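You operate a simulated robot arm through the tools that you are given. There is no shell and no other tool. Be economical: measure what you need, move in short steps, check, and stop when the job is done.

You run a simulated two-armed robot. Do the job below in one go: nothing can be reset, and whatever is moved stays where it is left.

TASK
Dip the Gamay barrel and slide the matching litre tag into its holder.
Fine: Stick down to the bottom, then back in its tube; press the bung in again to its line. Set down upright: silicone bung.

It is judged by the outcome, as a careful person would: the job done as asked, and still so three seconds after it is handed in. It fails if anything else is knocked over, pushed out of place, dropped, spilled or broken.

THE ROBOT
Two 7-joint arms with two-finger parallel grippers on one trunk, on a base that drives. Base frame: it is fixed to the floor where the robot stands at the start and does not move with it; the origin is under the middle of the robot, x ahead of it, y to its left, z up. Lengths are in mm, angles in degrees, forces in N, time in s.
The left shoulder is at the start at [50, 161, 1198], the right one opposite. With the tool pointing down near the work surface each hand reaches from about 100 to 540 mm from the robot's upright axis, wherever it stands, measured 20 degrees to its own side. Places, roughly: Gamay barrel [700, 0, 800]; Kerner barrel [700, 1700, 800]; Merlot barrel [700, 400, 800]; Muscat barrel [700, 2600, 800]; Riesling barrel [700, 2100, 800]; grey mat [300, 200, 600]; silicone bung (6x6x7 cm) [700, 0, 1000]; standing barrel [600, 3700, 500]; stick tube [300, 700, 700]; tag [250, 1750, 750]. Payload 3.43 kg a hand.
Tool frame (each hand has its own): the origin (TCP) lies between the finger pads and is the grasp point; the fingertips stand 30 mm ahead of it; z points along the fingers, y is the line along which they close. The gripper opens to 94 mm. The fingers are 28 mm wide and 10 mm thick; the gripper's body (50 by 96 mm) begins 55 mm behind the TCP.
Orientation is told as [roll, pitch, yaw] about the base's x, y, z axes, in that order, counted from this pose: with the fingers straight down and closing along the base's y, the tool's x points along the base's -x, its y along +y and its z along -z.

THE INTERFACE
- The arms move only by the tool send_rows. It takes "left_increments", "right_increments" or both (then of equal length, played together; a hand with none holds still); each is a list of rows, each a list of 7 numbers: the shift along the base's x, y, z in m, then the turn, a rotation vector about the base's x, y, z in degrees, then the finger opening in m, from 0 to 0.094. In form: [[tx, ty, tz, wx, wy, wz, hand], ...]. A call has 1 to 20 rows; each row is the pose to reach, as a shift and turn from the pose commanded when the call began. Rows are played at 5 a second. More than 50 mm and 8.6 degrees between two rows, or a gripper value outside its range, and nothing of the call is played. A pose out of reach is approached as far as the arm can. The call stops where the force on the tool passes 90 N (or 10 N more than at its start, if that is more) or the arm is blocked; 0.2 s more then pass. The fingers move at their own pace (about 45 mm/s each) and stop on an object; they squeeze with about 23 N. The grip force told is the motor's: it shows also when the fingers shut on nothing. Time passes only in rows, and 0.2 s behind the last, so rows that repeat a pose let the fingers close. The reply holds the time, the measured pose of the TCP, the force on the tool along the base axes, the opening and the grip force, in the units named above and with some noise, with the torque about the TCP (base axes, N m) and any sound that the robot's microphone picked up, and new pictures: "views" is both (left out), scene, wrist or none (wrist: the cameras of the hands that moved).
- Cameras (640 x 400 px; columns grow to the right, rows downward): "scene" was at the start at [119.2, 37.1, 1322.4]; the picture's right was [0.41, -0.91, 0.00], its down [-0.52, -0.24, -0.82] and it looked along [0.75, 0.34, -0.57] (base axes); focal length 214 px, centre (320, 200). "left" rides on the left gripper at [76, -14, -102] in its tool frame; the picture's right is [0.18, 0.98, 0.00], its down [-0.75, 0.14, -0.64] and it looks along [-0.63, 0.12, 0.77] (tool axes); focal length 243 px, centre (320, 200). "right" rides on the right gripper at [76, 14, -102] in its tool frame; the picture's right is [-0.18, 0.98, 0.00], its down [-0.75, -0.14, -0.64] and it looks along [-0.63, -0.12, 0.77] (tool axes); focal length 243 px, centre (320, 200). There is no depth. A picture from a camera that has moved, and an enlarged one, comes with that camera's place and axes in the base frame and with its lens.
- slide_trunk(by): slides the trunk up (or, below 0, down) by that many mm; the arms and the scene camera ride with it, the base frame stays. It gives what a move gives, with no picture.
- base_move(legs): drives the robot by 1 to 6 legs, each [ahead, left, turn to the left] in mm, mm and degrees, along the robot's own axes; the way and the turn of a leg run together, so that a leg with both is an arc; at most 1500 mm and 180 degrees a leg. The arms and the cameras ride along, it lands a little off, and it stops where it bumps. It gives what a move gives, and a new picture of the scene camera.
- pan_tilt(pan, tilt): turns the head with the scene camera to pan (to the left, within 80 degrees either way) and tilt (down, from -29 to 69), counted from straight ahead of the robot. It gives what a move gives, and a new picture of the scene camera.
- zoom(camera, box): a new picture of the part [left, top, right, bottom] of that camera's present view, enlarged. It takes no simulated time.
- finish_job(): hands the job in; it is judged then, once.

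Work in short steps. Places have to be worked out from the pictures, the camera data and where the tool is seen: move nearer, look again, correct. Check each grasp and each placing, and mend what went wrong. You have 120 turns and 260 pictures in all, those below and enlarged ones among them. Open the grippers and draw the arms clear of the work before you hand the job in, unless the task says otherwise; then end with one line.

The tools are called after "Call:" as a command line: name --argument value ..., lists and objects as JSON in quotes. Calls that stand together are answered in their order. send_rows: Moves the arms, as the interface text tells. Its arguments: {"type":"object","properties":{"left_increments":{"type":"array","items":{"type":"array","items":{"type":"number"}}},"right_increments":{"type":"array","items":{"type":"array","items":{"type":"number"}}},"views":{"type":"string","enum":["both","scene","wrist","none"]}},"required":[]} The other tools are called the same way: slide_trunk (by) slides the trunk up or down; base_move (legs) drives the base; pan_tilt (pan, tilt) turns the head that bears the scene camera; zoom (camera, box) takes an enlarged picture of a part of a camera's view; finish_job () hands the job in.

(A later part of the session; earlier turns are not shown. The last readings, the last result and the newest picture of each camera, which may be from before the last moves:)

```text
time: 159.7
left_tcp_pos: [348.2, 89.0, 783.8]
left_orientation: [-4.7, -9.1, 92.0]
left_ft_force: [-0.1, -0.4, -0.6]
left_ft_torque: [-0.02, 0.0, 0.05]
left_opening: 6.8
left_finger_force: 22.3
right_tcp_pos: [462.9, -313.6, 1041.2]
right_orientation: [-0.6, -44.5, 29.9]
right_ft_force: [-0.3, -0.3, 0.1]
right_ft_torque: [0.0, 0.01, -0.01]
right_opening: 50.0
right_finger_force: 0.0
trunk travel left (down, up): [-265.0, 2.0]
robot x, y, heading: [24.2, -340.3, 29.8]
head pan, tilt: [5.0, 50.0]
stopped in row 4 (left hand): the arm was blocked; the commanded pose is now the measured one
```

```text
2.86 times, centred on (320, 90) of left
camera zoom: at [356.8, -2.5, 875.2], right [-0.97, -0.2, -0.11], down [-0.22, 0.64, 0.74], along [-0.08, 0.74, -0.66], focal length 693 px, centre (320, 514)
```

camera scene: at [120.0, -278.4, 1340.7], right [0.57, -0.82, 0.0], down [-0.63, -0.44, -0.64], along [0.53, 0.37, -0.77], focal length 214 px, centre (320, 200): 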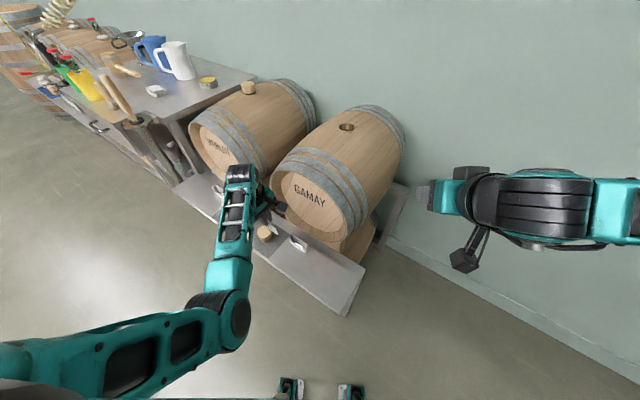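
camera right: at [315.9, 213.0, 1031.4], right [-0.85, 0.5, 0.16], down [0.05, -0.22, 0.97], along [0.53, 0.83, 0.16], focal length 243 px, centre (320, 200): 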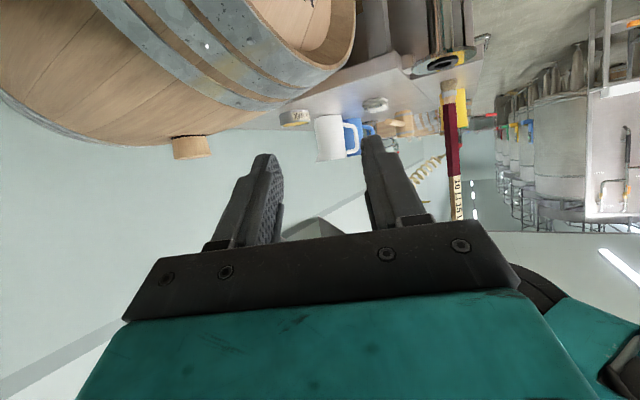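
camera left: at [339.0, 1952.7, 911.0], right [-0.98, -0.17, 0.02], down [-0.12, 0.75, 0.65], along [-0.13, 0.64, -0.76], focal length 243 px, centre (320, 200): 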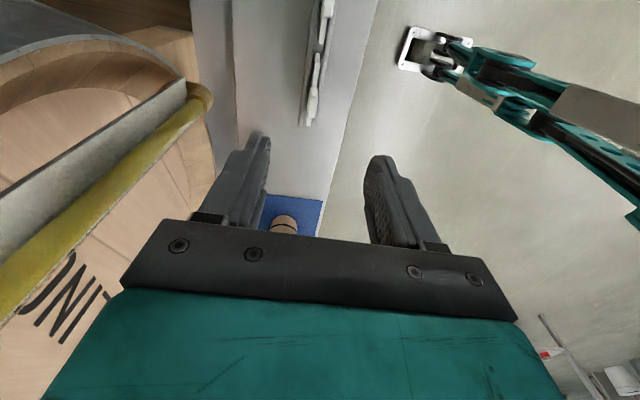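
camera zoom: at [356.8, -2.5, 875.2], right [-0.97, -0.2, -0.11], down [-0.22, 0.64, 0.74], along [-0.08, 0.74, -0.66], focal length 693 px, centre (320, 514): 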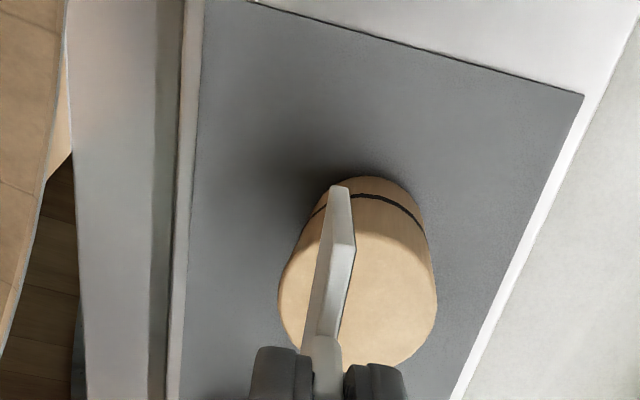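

The arm refuses −y moves (joint limit), so I restore the good posture and do the lateral positioning with the base instead.

Call:
send_rows --left_increments '[[0, 0, 0.005, -2, 0, -1, 0.0], [-0.005, -0.003, 0.01, -5, 0, -2, 0.0], [-0.01, -0.006, 0.015, -8, -2, -3, 0.0], [-0.01, -0.006, 0.015, -8, -2, -3, 0.0]]' --views "none"

Call:
base_move --legs '[[-6, -86, 0]]'

Call:
zoom --camera "scene" --box '[240, 160, 340, 240]'

Call:
zoom --camera "left" --box '[220, 0, 420, 160]'

```text
time: 160.7
left_tcp_pos: [339.0, 82.3, 799.9]
left_orientation: [-6.8, -0.9, 89.1]
left_ft_force: [-0.5, 0.7, -1.0]
left_ft_torque: [-0.02, 0.03, 0.02]
left_opening: 6.7
left_finger_force: 22.8
right_tcp_pos: [463.7, -313.5, 1041.2]
right_orientation: [-0.6, -44.5, 29.9]
right_ft_force: [-0.3, -1.1, 0.6]
right_ft_torque: [0.0, 0.01, 0.0]
right_opening: 50.0
right_finger_force: 0.0
trunk travel left (down, up): [-265.0, 2.0]
robot x, y, heading: [23.6, -342.4, 29.9]
head pan, tilt: [5.0, 50.0]
```

```text
time: 161.8
left_tcp_pos: [376.7, 5.8, 798.6]
left_orientation: [-6.7, -1.0, 89.2]
left_ft_force: [0.8, 0.1, -0.7]
left_ft_torque: [0.01, 0.03, 0.03]
left_opening: 7.2
left_finger_force: 22.8
right_tcp_pos: [502.0, -392.2, 1042.8]
right_orientation: [-0.5, -44.5, 30.0]
right_ft_force: [-0.7, -1.3, 0.3]
right_ft_torque: [0.0, 0.04, 0.02]
right_opening: 50.1
right_finger_force: 0.1
trunk travel left (down, up): [-265.0, 2.0]
robot x, y, heading: [58.4, -422.3, 29.9]
head pan, tilt: [5.0, 50.0]
camera scene: at [158.2, -356.8, 1340.8], right [0.57, -0.82, 0.0], down [-0.63, -0.44, -0.64], along [0.53, 0.37, -0.77], focal length 214 px, centre (320, 200)
```

scene: 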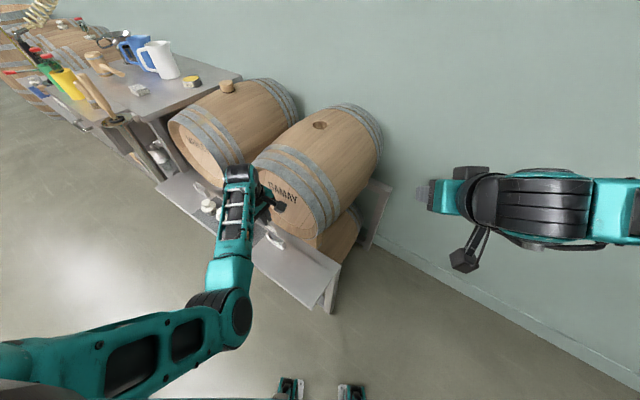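

```text
5.00 times, centred on (290, 200) of scene
camera zoom: at [158.2, -356.8, 1340.8], right [0.57, -0.82, 0.0], down [-0.63, -0.44, -0.64], along [0.53, 0.37, -0.77], focal length 1072 px, centre (470, 200)
```

zoom: 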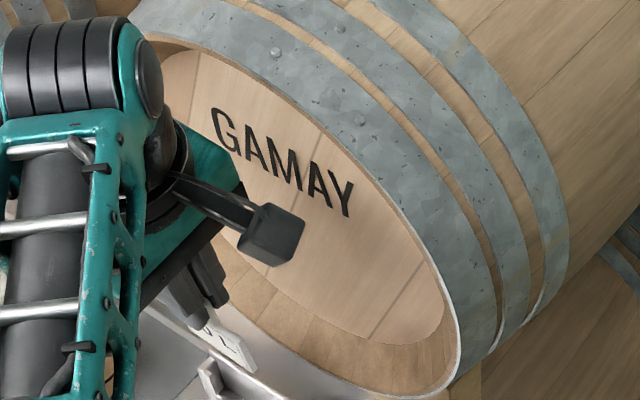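

```text
2.50 times, centred on (320, 80) of left
camera zoom: at [377.1, -73.9, 901.4], right [-0.98, -0.17, -0.12], down [-0.2, 0.75, 0.63], along [-0.02, 0.64, -0.76], focal length 606 px, centre (320, 500)
```

zoom: 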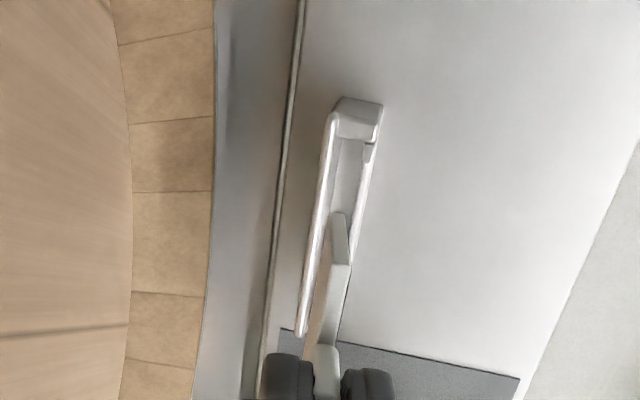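

No contact, and the wrist camera looks right down the slot. The tag needs ≈+3 mm x, −3 mm y. I adjust and lower 55 mm to just above the slot.

Call:
send_rows --left_increments '[[0.003, -0.003, 0, 0, 0, 0, 0.0], [0.003, -0.003, -0.02, 0, 0, 0, 0.0], [0.003, -0.003, -0.04, 0, 0, 0, 0.0], [0.003, -0.003, -0.05, 0, 0, 0, 0.0], [0.003, -0.003, -0.05, 0, 0, 0, 0.0]]' --views "none"

Call:
zoom --camera "scene" --box '[255, 205, 305, 260]'

Call:
zoom --camera "left" --box '[250, 0, 390, 160]'

```text
time: 163.0
left_tcp_pos: [378.9, -0.4, 750.2]
left_orientation: [-7.0, -1.0, 89.0]
left_ft_force: [-1.9, -4.7, 16.4]
left_ft_torque: [0.18, -0.03, 0.04]
left_opening: 6.8
left_finger_force: 22.6
right_tcp_pos: [500.9, -392.9, 1042.9]
right_orientation: [-0.5, -44.5, 29.9]
right_ft_force: [-0.3, -0.3, -0.7]
right_ft_torque: [0.03, 0.02, 0.0]
right_opening: 50.1
right_finger_force: 0.1
trunk travel left (down, up): [-265.0, 2.0]
robot x, y, heading: [60.9, -418.3, 30.0]
head pan, tilt: [5.0, 50.0]
```

```text
7.27 times, centred on (280, 232) of scene
camera zoom: at [156.8, -357.6, 1341.2], right [0.57, -0.82, 0.0], down [-0.63, -0.44, -0.64], along [0.53, 0.37, -0.77], focal length 1560 px, centre (611, -36)
```

zoom: 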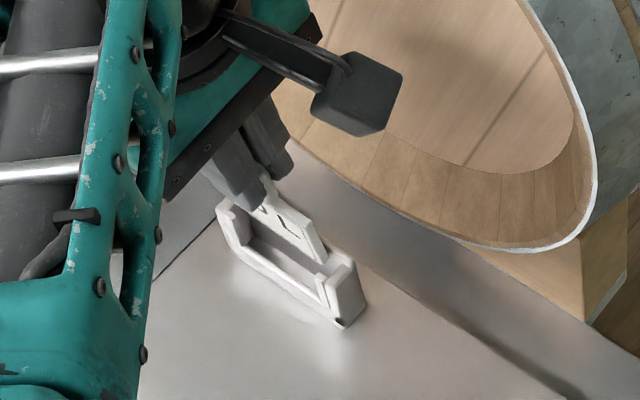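

```text
2.50 times, centred on (320, 80) of left
camera zoom: at [380.1, -79.1, 853.3], right [-0.98, -0.17, -0.12], down [-0.2, 0.75, 0.63], along [-0.01, 0.64, -0.77], focal length 606 px, centre (320, 500)
```

zoom: 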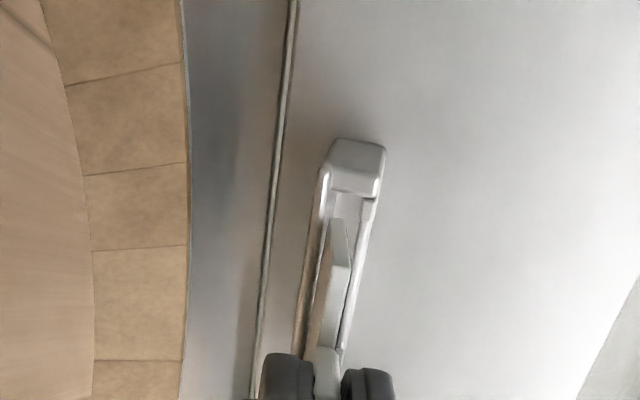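

Touching at the +y side (Fz 16 N, Fy −5 N) with a visible gap on the −y side. I raise, shift −5 mm in y and lower again.

Call:
send_rows --left_increments '[[0, 0, 0.01, 0, 0, 0, 0.0], [0, -0.005, 0.01, 0, 0, 0, 0.0], [0, -0.005, 0.003, 0, 0, 0, 0.0], [0, -0.005, -0.003, 0, 0, 0, 0.0], [0, -0.005, -0.006, 0, 0, 0, 0.0]]' --views "none"

Call:
zoom --camera "scene" --box '[255, 205, 305, 260]'

Call:
zoom --camera "left" --box '[280, 40, 360, 140]'

```text
time: 164.2
left_tcp_pos: [378.4, -0.3, 743.7]
left_orientation: [-6.8, -1.4, 89.3]
left_ft_force: [1.5, -4.4, 16.4]
left_ft_torque: [0.21, -0.19, -0.03]
left_opening: 6.9
left_finger_force: 23.2
right_tcp_pos: [500.3, -392.3, 1042.6]
right_orientation: [-0.4, -44.6, 29.9]
right_ft_force: [-0.2, 0.4, -0.8]
right_ft_torque: [0.02, 0.02, 0.03]
right_opening: 49.9
right_finger_force: 0.0
trunk travel left (down, up): [-265.0, 2.0]
robot x, y, heading: [59.9, -418.1, 29.7]
head pan, tilt: [5.0, 50.0]
```

```text
7.27 times, centred on (280, 232) of scene
camera zoom: at [157.0, -357.6, 1341.1], right [0.57, -0.82, 0.0], down [-0.63, -0.44, -0.64], along [0.53, 0.37, -0.77], focal length 1560 px, centre (611, -36)
```

zoom: 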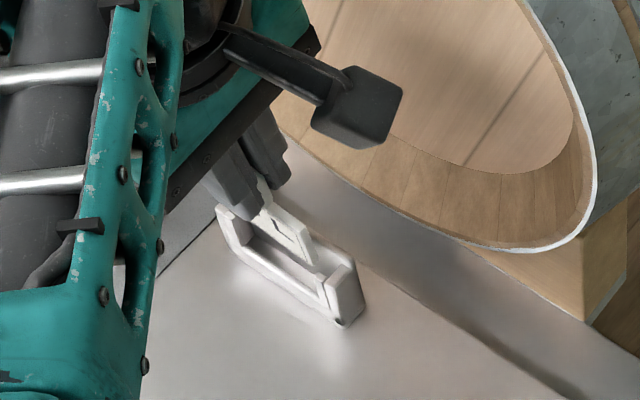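

```text
4.00 times, centred on (320, 90) of left
camera zoom: at [378.8, -79.2, 846.3], right [-0.98, -0.17, -0.12], down [-0.2, 0.74, 0.64], along [-0.02, 0.65, -0.76], focal length 970 px, centre (320, 640)
```

zoom: 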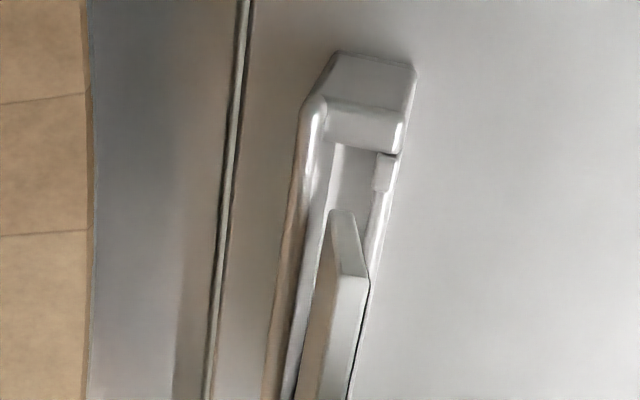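

The arm isn't following in y, so I raise the tag 20 mm and shift with the base by −8 mm in y.

Call:
send_rows --left_increments '[[0, 0, 0.01, 0, 0, 0, 0.0], [0, 0, 0.022, 0, 0, 0, 0.0], [0, 0, 0.022, 0, 0, 0, 0.0]]' --views "none"

Call:
base_move --legs '[[-4, -8, 0]]'

Call:
zoom --camera "left" --box '[270, 10, 370, 140]'

```text
time: 165.0
left_tcp_pos: [374.5, 10.8, 767.5]
left_orientation: [-6.5, -2.1, 89.5]
left_ft_force: [-0.1, -0.2, -0.7]
left_ft_torque: [0.02, 0.03, -0.02]
left_opening: 6.8
left_finger_force: 22.7
right_tcp_pos: [500.7, -390.5, 1041.4]
right_orientation: [-0.5, -44.6, 30.0]
right_ft_force: [-0.5, 0.1, -0.2]
right_ft_torque: [0.0, 0.02, 0.01]
right_opening: 50.0
right_finger_force: 0.1
trunk travel left (down, up): [-265.0, 2.0]
robot x, y, heading: [60.2, -420.6, 29.8]
head pan, tilt: [5.0, 50.0]
```

```text
time: 165.7
left_tcp_pos: [376.4, 0.6, 767.1]
left_orientation: [-6.5, -2.1, 89.5]
left_ft_force: [-0.3, 0.0, -0.7]
left_ft_torque: [0.01, 0.0, 0.0]
left_opening: 6.7
left_finger_force: 22.8
right_tcp_pos: [501.8, -400.1, 1042.9]
right_orientation: [-0.7, -44.5, 29.9]
right_ft_force: [0.2, -0.2, 0.1]
right_ft_torque: [0.0, -0.03, 0.0]
right_opening: 50.0
right_finger_force: 0.1
trunk travel left (down, up): [-265.0, 2.0]
robot x, y, heading: [61.8, -431.1, 29.5]
head pan, tilt: [5.0, 50.0]
camera scene: at [158.4, -365.4, 1340.8], right [0.57, -0.82, 0.0], down [-0.63, -0.44, -0.64], along [0.53, 0.37, -0.77], focal length 214 px, centre (320, 200)
```

scene: 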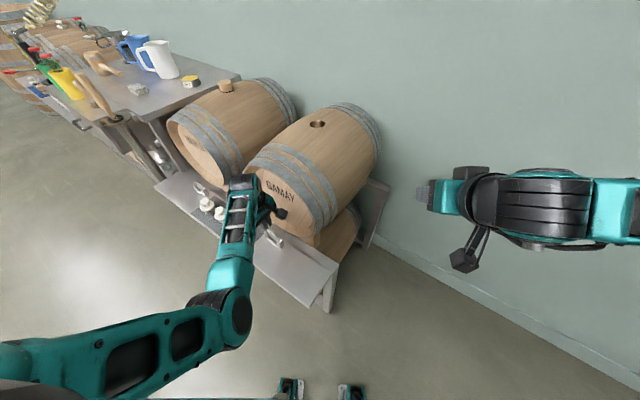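

```text
3.08 times, centred on (320, 75) of left
camera zoom: at [378.0, -80.7, 869.1], right [-0.98, -0.17, -0.12], down [-0.21, 0.73, 0.65], along [-0.03, 0.66, -0.75], focal length 746 px, centre (320, 585)
```

zoom: 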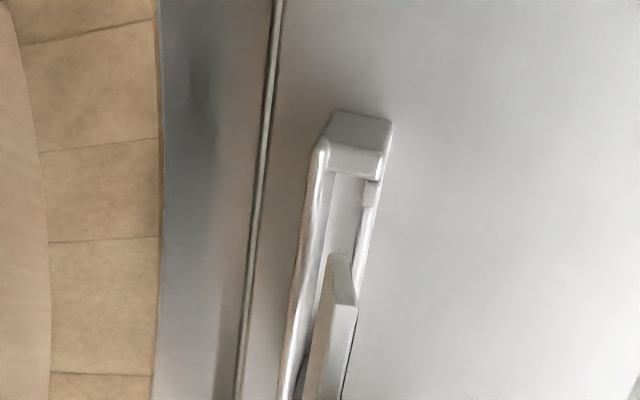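

The hand's y follows its height at this limit, so lowering should bring it to about −10. Lowering 25 mm.

Call:
send_rows --left_increments '[[0, 0, -0.01, 0, 0, 0, 0.0], [0, 0, -0.018, 0, 0, 0, 0.0], [0, 0, -0.025, 0, 0, 0, 0.0], [0, 0, -0.025, 0, 0, 0, 0.0]]' --views "none"

Call:
zoom --camera "left" --box '[280, 40, 360, 140]'

Call:
zoom --camera "scene" --box '[250, 205, 300, 260]'

```text
time: 166.7
left_tcp_pos: [376.5, 1.6, 744.0]
left_orientation: [-6.7, -2.3, 89.5]
left_ft_force: [-0.8, -0.8, 7.0]
left_ft_torque: [0.12, 0.02, -0.03]
left_opening: 6.7
left_finger_force: 22.9
right_tcp_pos: [501.9, -400.7, 1042.6]
right_orientation: [-0.7, -44.5, 30.0]
right_ft_force: [0.3, -1.0, 0.0]
right_ft_torque: [-0.01, -0.01, 0.0]
right_opening: 50.2
right_finger_force: 0.2
trunk travel left (down, up): [-265.0, 2.0]
robot x, y, heading: [60.1, -429.5, 30.1]
head pan, tilt: [5.0, 50.0]
```

```text
4.00 times, centred on (320, 90) of left
camera zoom: at [377.9, -79.6, 845.3], right [-0.98, -0.17, -0.12], down [-0.21, 0.73, 0.65], along [-0.02, 0.66, -0.75], focal length 970 px, centre (320, 640)
```

zoom: 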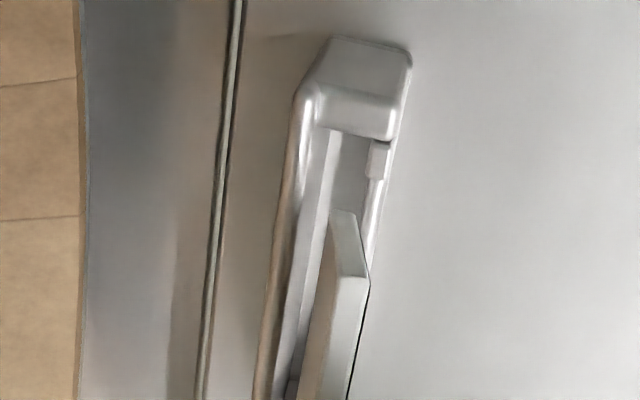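

```text
7.27 times, centred on (275, 232) of scene
camera zoom: at [157.9, -365.5, 1340.9], right [0.57, -0.82, 0.0], down [-0.63, -0.44, -0.64], along [0.53, 0.37, -0.77], focal length 1560 px, centre (647, -36)
```

zoom: 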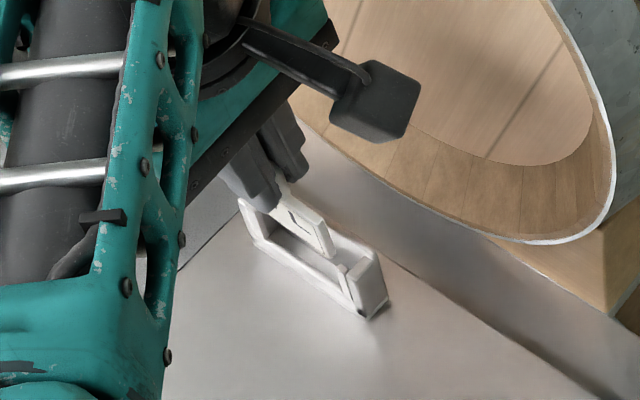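

Still biased to +y (gap ~15 mm at the −y wall). Raise 15 mm, base shift again by ~−9 mm in y, then lower.

Call:
send_rows --left_increments '[[0, 0, 0.008, 0, 0, 0, 0.0], [0, 0, 0.016, 0, 0, 0, 0.0], [0, 0, 0.016, 0, 0, 0, 0.0]]' --views "none"

Call:
base_move --legs '[[-3, -8, 0]]'

Call:
send_rows --left_increments '[[0, 0, -0.008, 0, 0, 0, 0.0], [0, 0, -0.016, 0, 0, 0, 0.0], [0, 0, -0.02, 0, 0, 0, 0.0], [0, 0, -0.02, 0, 0, 0, 0.0]]' --views "none"

Call:
zoom --camera "left" --box '[280, 40, 360, 140]'

Call:
zoom --camera "scene" --box '[250, 205, 300, 260]'

```text
time: 167.5
left_tcp_pos: [375.4, 2.6, 761.1]
left_orientation: [-6.6, -2.4, 89.6]
left_ft_force: [0.2, 0.0, 0.3]
left_ft_torque: [0.0, -0.01, -0.01]
left_opening: 6.5
left_finger_force: 23.1
right_tcp_pos: [501.5, -400.2, 1042.4]
right_orientation: [-0.7, -44.5, 30.0]
right_ft_force: [0.5, -0.2, 0.6]
right_ft_torque: [-0.01, 0.01, -0.02]
right_opening: 49.9
right_finger_force: 0.1
trunk travel left (down, up): [-265.0, 2.0]
robot x, y, heading: [61.1, -429.8, 30.0]
head pan, tilt: [5.0, 50.0]
```

```text
time: 168.2
left_tcp_pos: [377.2, -7.3, 760.7]
left_orientation: [-6.4, -2.3, 89.6]
left_ft_force: [-0.4, -0.7, 0.7]
left_ft_torque: [-0.01, -0.02, 0.02]
left_opening: 6.9
left_finger_force: 23.3
right_tcp_pos: [503.4, -408.7, 1042.2]
right_orientation: [-0.6, -44.4, 29.9]
right_ft_force: [0.1, -0.1, 0.4]
right_ft_torque: [-0.01, 0.0, 0.02]
right_opening: 49.8
right_finger_force: 0.0
trunk travel left (down, up): [-265.0, 2.0]
robot x, y, heading: [63.8, -438.2, 29.7]
head pan, tilt: [5.0, 50.0]
camera scene: at [159.8, -373.8, 1340.8], right [0.57, -0.82, 0.0], down [-0.63, -0.44, -0.64], along [0.53, 0.37, -0.77], focal length 214 px, centre (320, 200)
```

scene: 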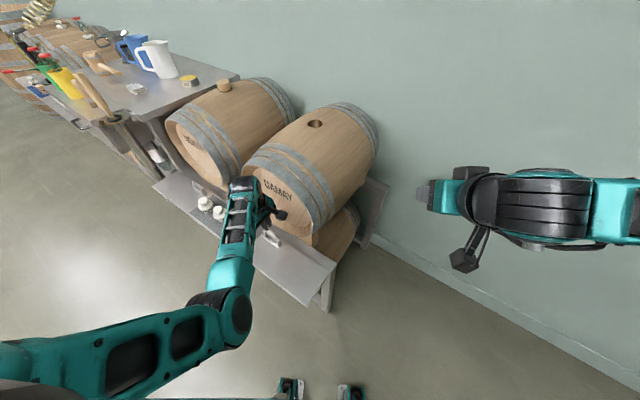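

```text
time: 169.2
left_tcp_pos: [376.3, -6.6, 741.1]
left_orientation: [-6.5, -2.1, 89.6]
left_ft_force: [3.0, -1.5, 1.7]
left_ft_torque: [-0.06, -0.24, 0.08]
left_opening: 6.9
left_finger_force: 22.7
right_tcp_pos: [504.1, -408.3, 1041.9]
right_orientation: [-0.6, -44.4, 30.0]
right_ft_force: [-0.8, -0.4, 0.3]
right_ft_torque: [0.02, 0.04, 0.0]
right_opening: 50.0
right_finger_force: 0.2
trunk travel left (down, up): [-265.0, 2.0]
robot x, y, heading: [66.4, -433.1, 30.0]
head pan, tilt: [5.0, 50.0]
```

```text
4.00 times, centred on (320, 90) of left
camera zoom: at [378.4, -88.0, 841.5], right [-0.98, -0.17, -0.12], down [-0.21, 0.73, 0.65], along [-0.03, 0.66, -0.75], focal length 970 px, centre (320, 640)
```

zoom: 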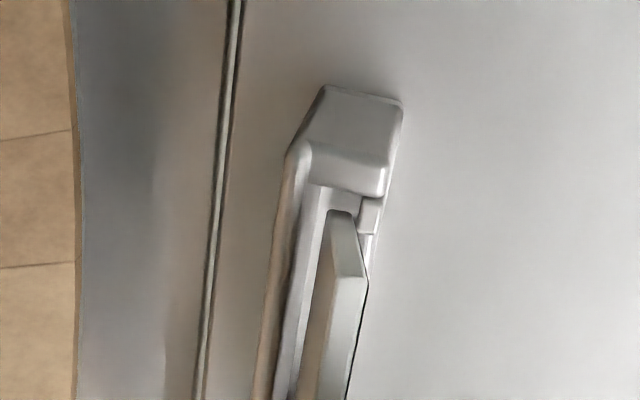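

```text
7.27 times, centred on (275, 232) of scene
camera zoom: at [159.9, -373.4, 1340.7], right [0.57, -0.82, 0.0], down [-0.63, -0.44, -0.64], along [0.53, 0.37, -0.77], focal length 1560 px, centre (647, -36)
```

zoom: 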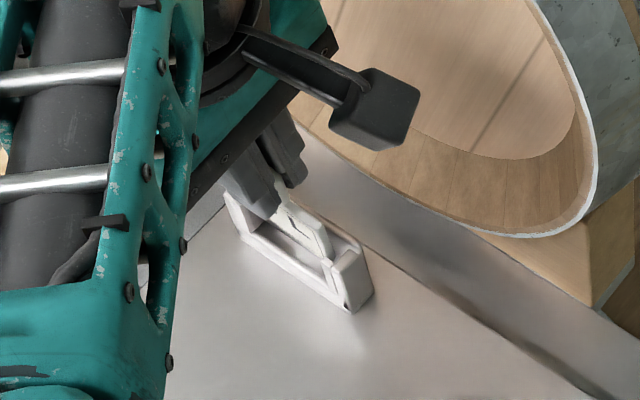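

The tag is now entering (little vertical force; slight +x push from the front lip). I nudge +1.5 mm x and lower 15 mm more.

Call:
send_rows --left_increments '[[0.0015, 0, 0, 0, 0, 0, 0.0], [0.0015, 0, -0.005, 0, 0, 0, 0.0], [0.002, 0, -0.01, 0, 0, 0, 0.0], [0.002, 0, -0.015, 0, 0, 0, 0.0]]' --views "none"

Call:
zoom --camera "left" --box '[280, 40, 360, 140]'

Call:
zoom --camera "scene" --box '[250, 205, 300, 260]'

```text
time: 170.2
left_tcp_pos: [379.8, -6.0, 725.5]
left_orientation: [-6.6, -2.3, 89.6]
left_ft_force: [1.4, 0.4, 0.6]
left_ft_torque: [-0.04, -0.13, 0.04]
left_opening: 6.7
left_finger_force: 23.2
right_tcp_pos: [503.0, -407.8, 1041.7]
right_orientation: [-0.6, -44.5, 30.0]
right_ft_force: [-0.3, 0.1, 0.1]
right_ft_torque: [0.01, 0.01, -0.02]
right_opening: 50.1
right_finger_force: 0.0
trunk travel left (down, up): [-265.0, 2.0]
robot x, y, heading: [60.6, -433.5, 29.8]
head pan, tilt: [5.0, 50.0]
```

```text
4.00 times, centred on (320, 90) of left
camera zoom: at [380.6, -87.4, 825.8], right [-0.98, -0.17, -0.12], down [-0.21, 0.73, 0.65], along [-0.03, 0.66, -0.75], focal length 970 px, centre (320, 640)
```

zoom: 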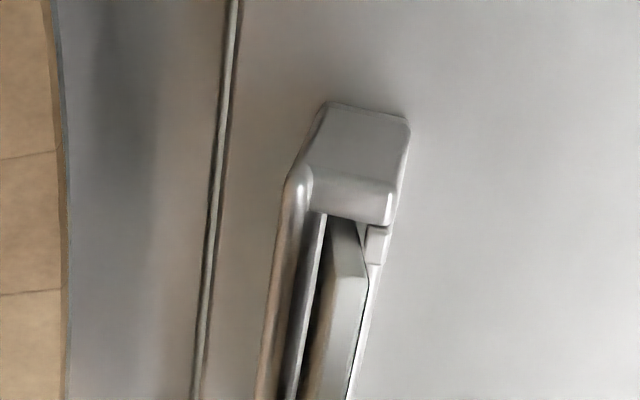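

```text
7.27 times, centred on (275, 232) of scene
camera zoom: at [159.8, -373.3, 1340.7], right [0.57, -0.82, 0.0], down [-0.63, -0.44, -0.64], along [0.53, 0.37, -0.77], focal length 1560 px, centre (647, -36)
```

zoom: 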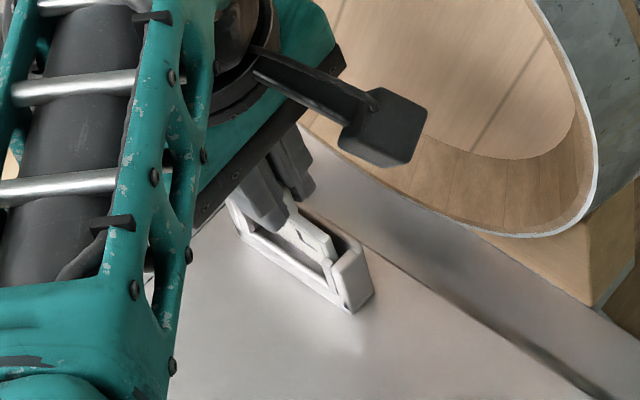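

It's sliding into the slot. Continuing down until it bottoms.

Call:
send_rows --left_increments '[[0.001, 0, -0.005, 0, 0, 0, 0.0], [0.001, 0, -0.01, 0, 0, 0, 0.0], [0.002, 0, -0.015, 0, 0, 0, 0.0], [0.002, 0, -0.02, 0, 0, 0, 0.0]]' --views "none"

Call:
zoom --camera "scene" --box '[250, 205, 300, 260]'

```text
time: 171.2
left_tcp_pos: [381.7, -3.6, 707.2]
left_orientation: [-6.8, -2.5, 89.8]
left_ft_force: [-4.7, 2.0, 16.1]
left_ft_torque: [-0.22, 0.19, -0.04]
left_opening: 6.9
left_finger_force: 23.0
right_tcp_pos: [503.3, -408.1, 1042.7]
right_orientation: [-0.7, -44.4, 30.0]
right_ft_force: [-0.8, -0.5, -0.5]
right_ft_torque: [0.0, -0.03, 0.03]
right_opening: 49.9
right_finger_force: 0.0
trunk travel left (down, up): [-265.0, 2.0]
robot x, y, heading: [63.7, -435.7, 29.9]
head pan, tilt: [5.0, 50.0]
```

```text
7.27 times, centred on (275, 232) of scene
camera zoom: at [158.7, -374.1, 1341.2], right [0.57, -0.82, 0.0], down [-0.63, -0.44, -0.64], along [0.53, 0.37, -0.77], focal length 1560 px, centre (647, -36)
```

zoom: 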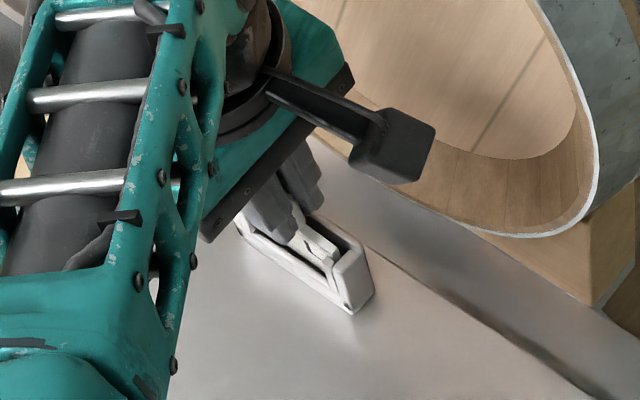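

Bottomed out (16 N). I release (open 35 mm) and rise clear, then back the base away.

Call:
send_rows --left_increments '[[0, 0, 0.003, 0, 0, 0, 0.0], [0, 0, 0.003, 0, 0, 0, 0.02], [0, 0, 0.003, 0, 0, 0, 0.035], [0, 0, 0.003, 0, 0, 0, 0.035], [0, 0, 0.02, 0, 0, 0, 0.035], [0, 0, 0.045, 0, 0, 0, 0.035], [0, 0, 0.07, 0, 0, 0, 0.035]]' --views "none"

Call:
base_move --legs '[[-170, 95, 0], [-90, 0, -30]]'

Call:
pan_tilt --pan 15 --tilt 40

Call:
zoom --camera "scene" --box '[220, 160, 400, 280]'

```text
time: 172.8
left_tcp_pos: [379.6, -3.8, 775.1]
left_orientation: [-6.4, -2.5, 89.6]
left_ft_force: [0.7, 0.1, 0.4]
left_ft_torque: [-0.02, -0.03, 0.01]
left_opening: 35.3
left_finger_force: 0.0
right_tcp_pos: [502.5, -408.8, 1042.0]
right_orientation: [-0.6, -44.5, 30.2]
right_ft_force: [-0.3, 0.3, 0.4]
right_ft_torque: [-0.01, -0.01, -0.01]
right_opening: 49.8
right_finger_force: 0.1
trunk travel left (down, up): [-265.0, 2.0]
robot x, y, heading: [61.4, -436.7, 30.0]
head pan, tilt: [5.0, 50.0]
```

```text
time: 175.9
left_tcp_pos: [278.1, -248.4, 774.2]
left_orientation: [-6.5, -2.4, 58.9]
left_ft_force: [-0.1, -0.4, 0.1]
left_ft_torque: [-0.01, 0.02, -0.02]
left_opening: 34.6
left_finger_force: 0.0
right_tcp_pos: [178.0, -659.7, 1042.4]
right_orientation: [-0.7, -44.5, -0.6]
right_ft_force: [-0.6, 0.3, 0.5]
right_ft_torque: [0.0, 0.01, 0.01]
right_opening: 49.8
right_finger_force: 0.0
trunk travel left (down, up): [-265.0, 2.0]
robot x, y, heading: [-214.1, -460.8, -1.0]
head pan, tilt: [5.0, 50.0]
camera scene: at [-100.5, -454.2, 1340.8], right [0.07, -1.0, 0.0], down [-0.76, -0.06, -0.64], along [0.64, 0.05, -0.77], focal length 214 px, centre (320, 200)
```

scene: 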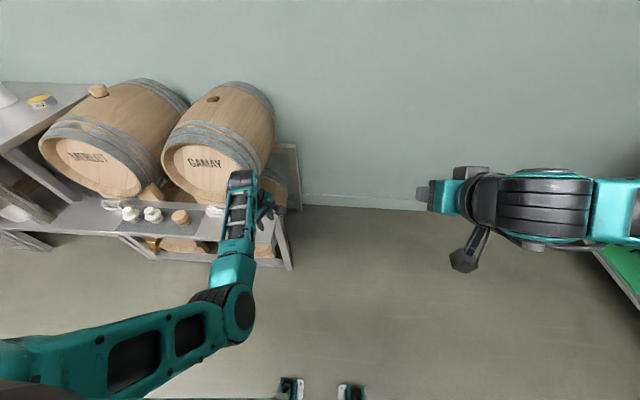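

```text
time: 176.6
left_tcp_pos: [278.5, -247.2, 775.7]
left_orientation: [-6.5, -2.5, 59.0]
left_ft_force: [-0.4, 0.4, -0.6]
left_ft_torque: [0.0, 0.01, 0.01]
left_opening: 35.1
left_finger_force: 0.1
right_tcp_pos: [177.9, -658.7, 1041.2]
right_orientation: [-0.6, -44.4, -0.8]
right_ft_force: [-0.8, 0.3, 0.7]
right_ft_torque: [0.0, 0.01, -0.02]
right_opening: 50.2
right_finger_force: 0.1
trunk travel left (down, up): [-265.0, 2.0]
robot x, y, heading: [-218.8, -455.0, -0.8]
head pan, tilt: [15.0, 40.0]
camera scene: at [-94.7, -438.9, 1354.9], right [0.25, -0.97, 0.0], down [-0.62, -0.16, -0.77], along [0.74, 0.19, -0.64], focal length 214 px, centre (320, 200)
```

scene: 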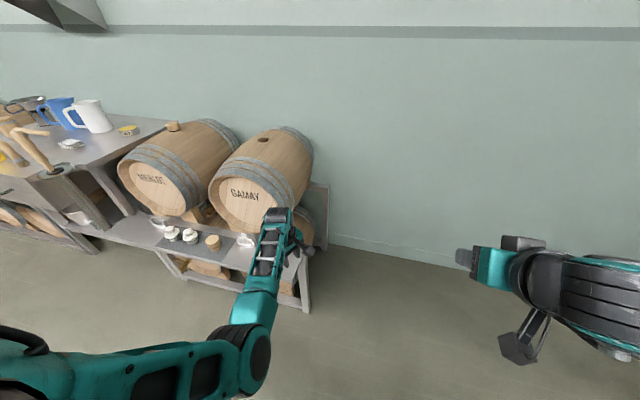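

```text
3.33 times, centred on (310, 220) of scene
camera zoom: at [-94.7, -438.9, 1354.9], right [0.25, -0.97, 0.0], down [-0.62, -0.16, -0.77], along [0.74, 0.19, -0.64], focal length 715 px, centre (353, 133)
```

zoom: 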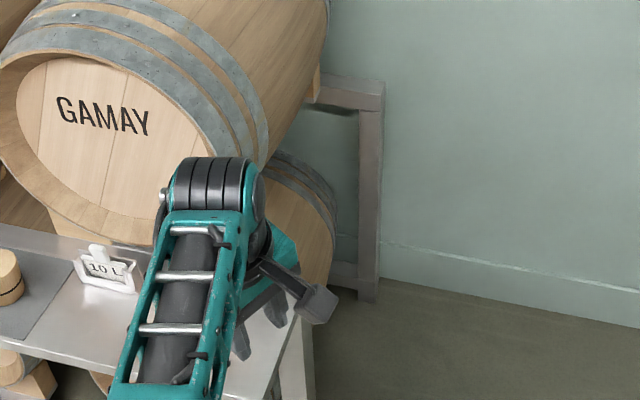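

The tag sits in its holder, "10 L" readable. Now the bung: first I fold the left arm back to a tool-down pose, then drive to the mat.

Call:
send_rows --left_increments '[[-0.025, 0, 0.01, 0, 0, -8, 0.05], [-0.05, 0, 0.02, 0, 0, -16, 0.05], [-0.075, 0.01, 0.04, 0, 0, -24, 0.05], [-0.1, 0.02, 0.06, 0, 0, -32, 0.05], [-0.125, 0.03, 0.085, 0, 0, -40, 0.05], [-0.15, 0.05, 0.11, 0, 0, -48, 0.05], [-0.175, 0.07, 0.14, 0, 0, -56, 0.05], [-0.2, 0.09, 0.17, 0, 0, -59, 0.05], [-0.2, 0.12, 0.2, 0, 0, -59, 0.05], [-0.2, 0.15, 0.23, 0, 0, -59, 0.05]]' --right_increments '[[0, 0, 0, 0, 1.5, 0, 0.05], [0, 0, 0, 0, 3, 0, 0.05], [0, 0, 0, 0, 4.5, 0, 0.05], [0, 0, 0, 0, 6, 0, 0.05], [0, 0, 0, 0, 7.5, 0, 0.05], [0, 0, 0, 0, 9, 0, 0.05], [0, 0, 0, 0, 10.5, 0, 0.05], [0, 0, 0, 0, 12, 0, 0.05], [0, 0, 0, 0, 13.5, 0, 0.05], [0, 0, 0, 0, 14.5, 0, 0.05]]' --views "none"

Call:
base_move --legs '[[0, 572, 0.8], [216, 0, 0]]'

Call:
zoom --camera "scene" --box '[220, 200, 420, 320]'

```text
time: 177.8
left_tcp_pos: [219.6, -228.4, 908.2]
left_orientation: [-11.1, -10.6, 22.7]
left_ft_force: [-0.3, -0.2, -0.4]
left_ft_torque: [0.01, 0.0, 0.01]
left_opening: 49.9
left_finger_force: 0.0
right_tcp_pos: [178.4, -658.6, 1042.3]
right_orientation: [-0.8, -37.5, -0.6]
right_ft_force: [0.0, 0.0, -0.1]
right_ft_torque: [-0.02, 0.0, -0.01]
right_opening: 49.9
right_finger_force: 0.1
trunk travel left (down, up): [-265.0, 2.0]
robot x, y, heading: [-218.2, -461.3, -1.0]
head pan, tilt: [15.0, 40.0]
stopped in row 5 (left hand): the arm was blocked; the commanded pose is now the measured one
```

```text
time: 182.5
left_tcp_pos: [410.8, 356.4, 909.1]
left_orientation: [-10.2, -6.0, 23.0]
left_ft_force: [-26.0, 3.6, 23.4]
left_ft_torque: [-0.56, -0.05, -0.68]
left_opening: 45.0
left_finger_force: 0.0
right_tcp_pos: [399.3, -70.6, 1044.6]
right_orientation: [-0.8, -37.8, 1.0]
right_ft_force: [0.2, 0.8, 0.4]
right_ft_torque: [0.0, -0.03, -0.04]
right_opening: 49.9
right_finger_force: 0.1
trunk travel left (down, up): [-265.0, 2.0]
robot x, y, heading: [3.6, 115.2, 1.2]
head pan, tilt: [15.0, 40.0]
stopped in leg 2: the force on the tool passed its limit (the readings are from after the stop); the commanded pose is now the measured one
camera scene: at [118.3, 140.5, 1355.4], right [0.28, -0.96, 0.0], down [-0.61, -0.18, -0.77], along [0.74, 0.21, -0.64], focal length 214 px, centre (320, 200)
```

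scene: 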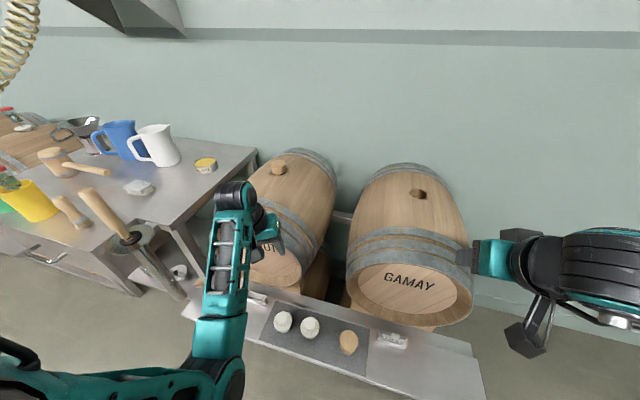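

```text
3.20 times, centred on (320, 260) of scene
camera zoom: at [118.3, 140.5, 1355.4], right [0.28, -0.96, 0.0], down [-0.61, -0.18, -0.77], along [0.74, 0.21, -0.64], focal length 686 px, centre (320, 8)
```

zoom: 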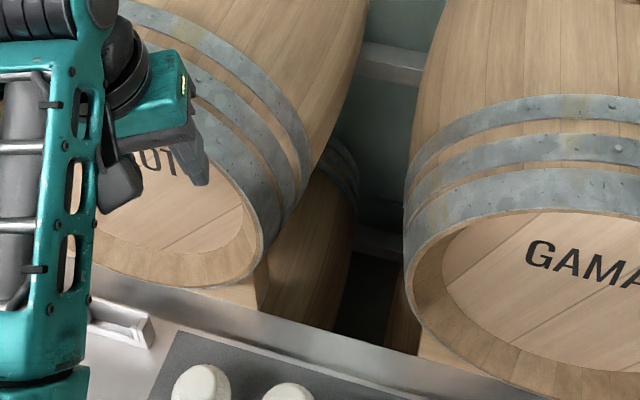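

The chained drive let the left hand touch the Merlot barrel lightly (26 N). I back off at once and then tuck the left arm.

Call:
base_move --legs '[[-160, 0, 0]]'

Call:
send_rows --left_increments '[[-0.02, 0.03, 0, 0, 0, 0, 0.05], [-0.04, 0.06, 0, 0, 0, 0, 0.05], [-0.06, 0.09, 0, 0, 0, 0, 0.05], [-0.08, 0.12, 0, 0, 0, 0, 0.05], [-0.1, 0.15, 0, 0, 0, 0, 0.05], [-0.12, 0.15, 0, 0, 0, 0, 0.05]]' --views "scene"

```text
time: 183.9
left_tcp_pos: [255.6, 356.0, 907.3]
left_orientation: [-10.2, -6.0, 23.1]
left_ft_force: [-0.6, 0.7, -0.1]
left_ft_torque: [-0.01, -0.01, -0.02]
left_opening: 50.2
left_finger_force: 0.0
right_tcp_pos: [242.6, -72.4, 1042.4]
right_orientation: [-0.7, -37.5, 1.2]
right_ft_force: [0.3, -0.1, -0.9]
right_ft_torque: [-0.02, 0.01, -0.03]
right_opening: 50.0
right_finger_force: 0.0
trunk travel left (down, up): [-265.0, 2.0]
robot x, y, heading: [-155.5, 110.9, 1.2]
head pan, tilt: [15.0, 40.0]
camera scene: at [-37.3, 138.2, 1355.0], right [0.28, -0.96, 0.0], down [-0.62, -0.18, -0.77], along [0.74, 0.21, -0.64], focal length 214 px, centre (320, 200)
```

scene: 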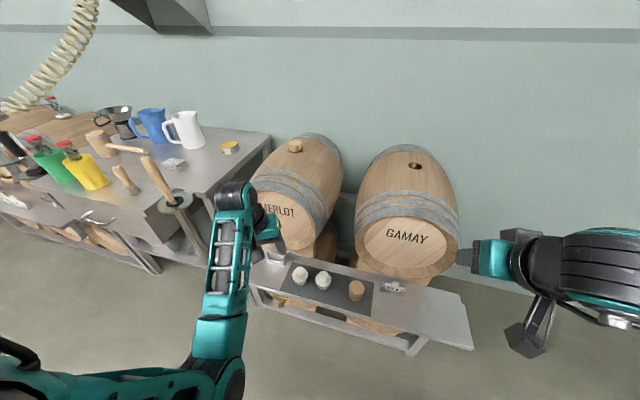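

```text
time: 184.4
left_tcp_pos: [226.1, 464.2, 917.8]
left_orientation: [-0.8, -9.5, 24.8]
left_ft_force: [0.5, -0.1, -0.4]
left_ft_torque: [0.01, -0.01, -0.01]
left_opening: 50.0
left_finger_force: 0.0
right_tcp_pos: [242.8, -73.8, 1041.8]
right_orientation: [-0.8, -37.5, 1.1]
right_ft_force: [0.0, -0.8, 0.2]
right_ft_torque: [0.0, 0.0, 0.01]
right_opening: 50.1
right_finger_force: 0.0
trunk travel left (down, up): [-265.0, 2.0]
robot x, y, heading: [-157.0, 114.7, 1.3]
head pan, tilt: [15.0, 40.0]
stopped in row 2 (left hand): the arm was blocked; the commanded pose is now the measured one
camera scene: at [-36.5, 137.8, 1354.9], right [0.28, -0.96, 0.0], down [-0.62, -0.18, -0.77], along [0.74, 0.21, -0.64], focal length 214 px, centre (320, 200)
```

scene: 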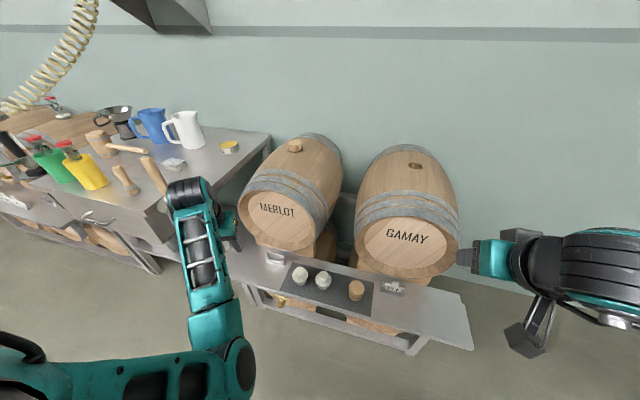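

The left arm jumped but is freer now; I retract it further toward me.

Call:
send_rows --left_increments '[[-0.03, 0, 0.0, 0, 0, 0, 0.05], [-0.06, 0, 0, 0, 0, 0, 0.05], [-0.09, 0, 0, 0, 0, 0, 0.05], [-0.12, 0, 0, 0, 0, 0, 0.05], [-0.15, 0, 0, 0, 0, 0, 0.05]]' --views "none"

Call:
zoom --camera "scene" --box '[270, 240, 410, 320]'

```text
time: 185.1
left_tcp_pos: [160.1, 526.7, 954.2]
left_orientation: [7.0, -15.7, 26.1]
left_ft_force: [0.2, -0.1, 0.3]
left_ft_torque: [-0.03, 0.02, -0.01]
left_opening: 50.1
left_finger_force: 0.1
right_tcp_pos: [242.7, -73.5, 1041.1]
right_orientation: [-0.8, -37.4, 1.2]
right_ft_force: [-0.4, 0.2, -0.2]
right_ft_torque: [-0.01, -0.02, 0.0]
right_opening: 50.0
right_finger_force: 0.1
trunk travel left (down, up): [-265.0, 2.0]
robot x, y, heading: [-159.6, 111.4, 1.0]
head pan, tilt: [15.0, 40.0]
stopped in row 3 (left hand): the arm was blocked; the commanded pose is now the measured one
```

```text
4.57 times, centred on (340, 280) of scene
camera zoom: at [-36.6, 138.5, 1354.9], right [0.28, -0.96, 0.0], down [-0.62, -0.18, -0.77], along [0.74, 0.21, -0.64], focal length 980 px, centre (229, -166)
```

zoom: 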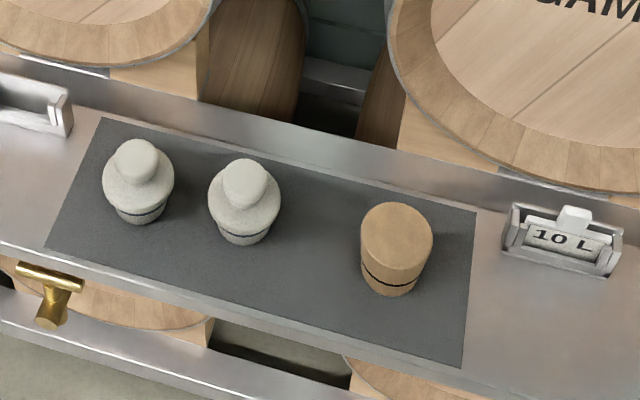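

Tag and bungs look right; the left arm is clear enough. I drive to the mat and bring the right hand to hover over the silicone bung (the middle one at ≈[350, 235]).

Call:
base_move --legs '[[157, 8, -1]]'

Call:
send_rows --right_increments '[[-0.01, 0.035, -0.01, 0, 1.5, 0, 0.07], [-0.02, 0.07, -0.02, 0, 3, 0, 0.07], [-0.03, 0.105, -0.03, 0, 4.5, 0, 0.07], [-0.04, 0.14, -0.04, 0, 6, 0, 0.07], [-0.05, 0.175, -0.06, 0, 7.5, 0, 0.07], [-0.06, 0.21, -0.08, 0, 7.5, 0, 0.07], [-0.07, 0.245, -0.1, 0, 7.5, 0, 0.07], [-0.08, 0.275, -0.13, 0, 7.5, 0, 0.07], [-0.08, 0.303, -0.16, 0, 7.5, 0, 0.07], [-0.08, 0.303, -0.2, 0, 7.5, 0, 0.07], [-0.08, 0.303, -0.24, 0, 7.5, 0, 0.07], [-0.08, 0.303, -0.27, 0, 7.5, 0, 0.07]]' --views "wrist"

```text
time: 186.5
left_tcp_pos: [322.9, 533.0, 953.6]
left_orientation: [7.0, -15.5, 25.4]
left_ft_force: [0.3, -0.3, -1.2]
left_ft_torque: [0.01, 0.03, -0.03]
left_opening: 49.9
left_finger_force: 0.0
right_tcp_pos: [396.6, -69.6, 1042.0]
right_orientation: [-0.8, -37.3, 0.3]
right_ft_force: [0.6, 0.1, -0.9]
right_ft_torque: [-0.01, 0.03, -0.03]
right_opening: 49.9
right_finger_force: 0.1
trunk travel left (down, up): [-265.0, 2.0]
robot x, y, heading: [1.3, 120.9, 0.2]
head pan, tilt: [15.0, 40.0]
camera scene: at [120.9, 146.3, 1354.8], right [0.26, -0.96, 0.0], down [-0.62, -0.17, -0.77], along [0.74, 0.2, -0.64], focal length 214 px, centre (320, 200)
```

scene: 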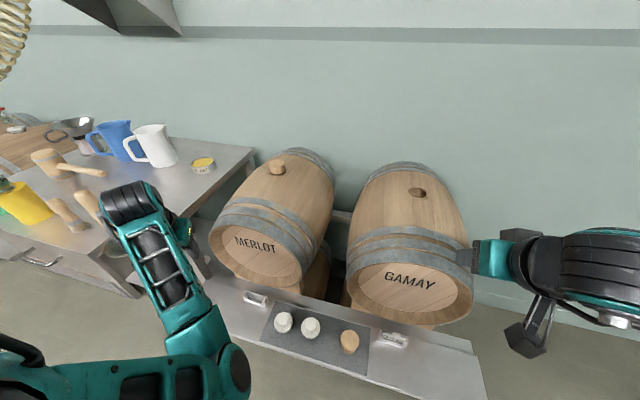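

```text
time: 189.1
left_tcp_pos: [322.9, 532.4, 954.1]
left_orientation: [7.0, -15.6, 25.4]
left_ft_force: [0.4, 0.0, 0.2]
left_ft_torque: [0.01, -0.02, 0.02]
left_opening: 50.0
left_finger_force: 0.1
right_tcp_pos: [317.7, 234.8, 771.6]
right_orientation: [-0.6, -30.0, 0.3]
right_ft_force: [0.0, 0.0, -0.1]
right_ft_torque: [0.02, 0.0, 0.01]
right_opening: 69.8
right_finger_force: 0.0
trunk travel left (down, up): [-265.0, 2.0]
robot x, y, heading: [-0.6, 124.7, 0.3]
head pan, tilt: [15.0, 40.0]
camera right: at [200.1, 249.9, 821.6], right [0.16, 0.98, 0.08], down [0.33, -0.13, 0.93], along [0.93, -0.12, -0.35], focal length 243 px, centre (320, 200)
```

right: 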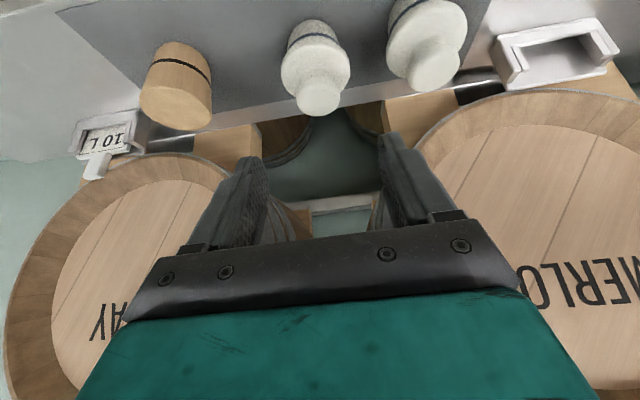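

Well aligned. I descend onto the knob (a bit deeper than before) and close.

Call:
send_rows --right_increments '[[0.012, 0.001, -0.024, 0, 0, 0, 0.06], [0.024, 0.001, -0.048, 0, 0, 0, 0.06], [0.037, 0.001, -0.072, 0, 0, 0, 0.06], [0.037, 0.001, -0.072, 0, 0, 0, 0.03], [0.037, 0.001, -0.072, 0, 0, 0, 0.01], [0.037, 0.001, -0.072, 0, 0, 0, 0.01], [0.037, 0.001, -0.072, 0, 0, 0, 0.01]]' --views "wrist"

```text
time: 190.7
left_tcp_pos: [322.2, 531.4, 954.3]
left_orientation: [6.9, -15.7, 25.3]
left_ft_force: [-1.2, -0.2, -0.9]
left_ft_torque: [-0.03, 0.03, -0.01]
left_opening: 50.0
left_finger_force: 0.1
right_tcp_pos: [351.0, 233.2, 700.9]
right_orientation: [-0.8, -30.0, 0.4]
right_ft_force: [0.2, -1.3, 0.7]
right_ft_torque: [0.0, 0.0, -0.01]
right_opening: 32.3
right_finger_force: 23.2
trunk travel left (down, up): [-265.0, 2.0]
robot x, y, heading: [-1.6, 120.4, 0.1]
head pan, tilt: [15.0, 40.0]
camera right: at [236.4, 249.7, 750.7], right [0.16, 0.98, 0.08], down [0.33, -0.13, 0.93], along [0.93, -0.12, -0.35], focal length 243 px, centre (320, 200)
```

right: 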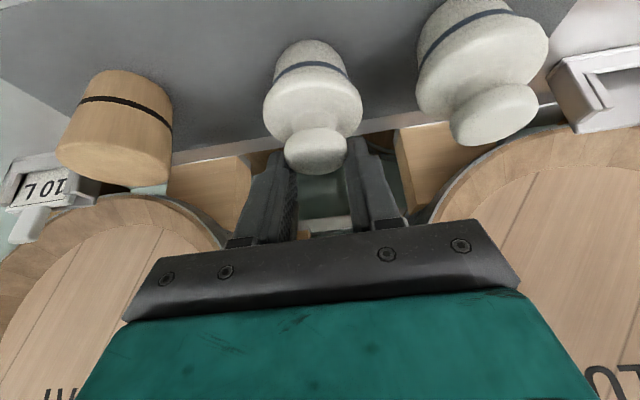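

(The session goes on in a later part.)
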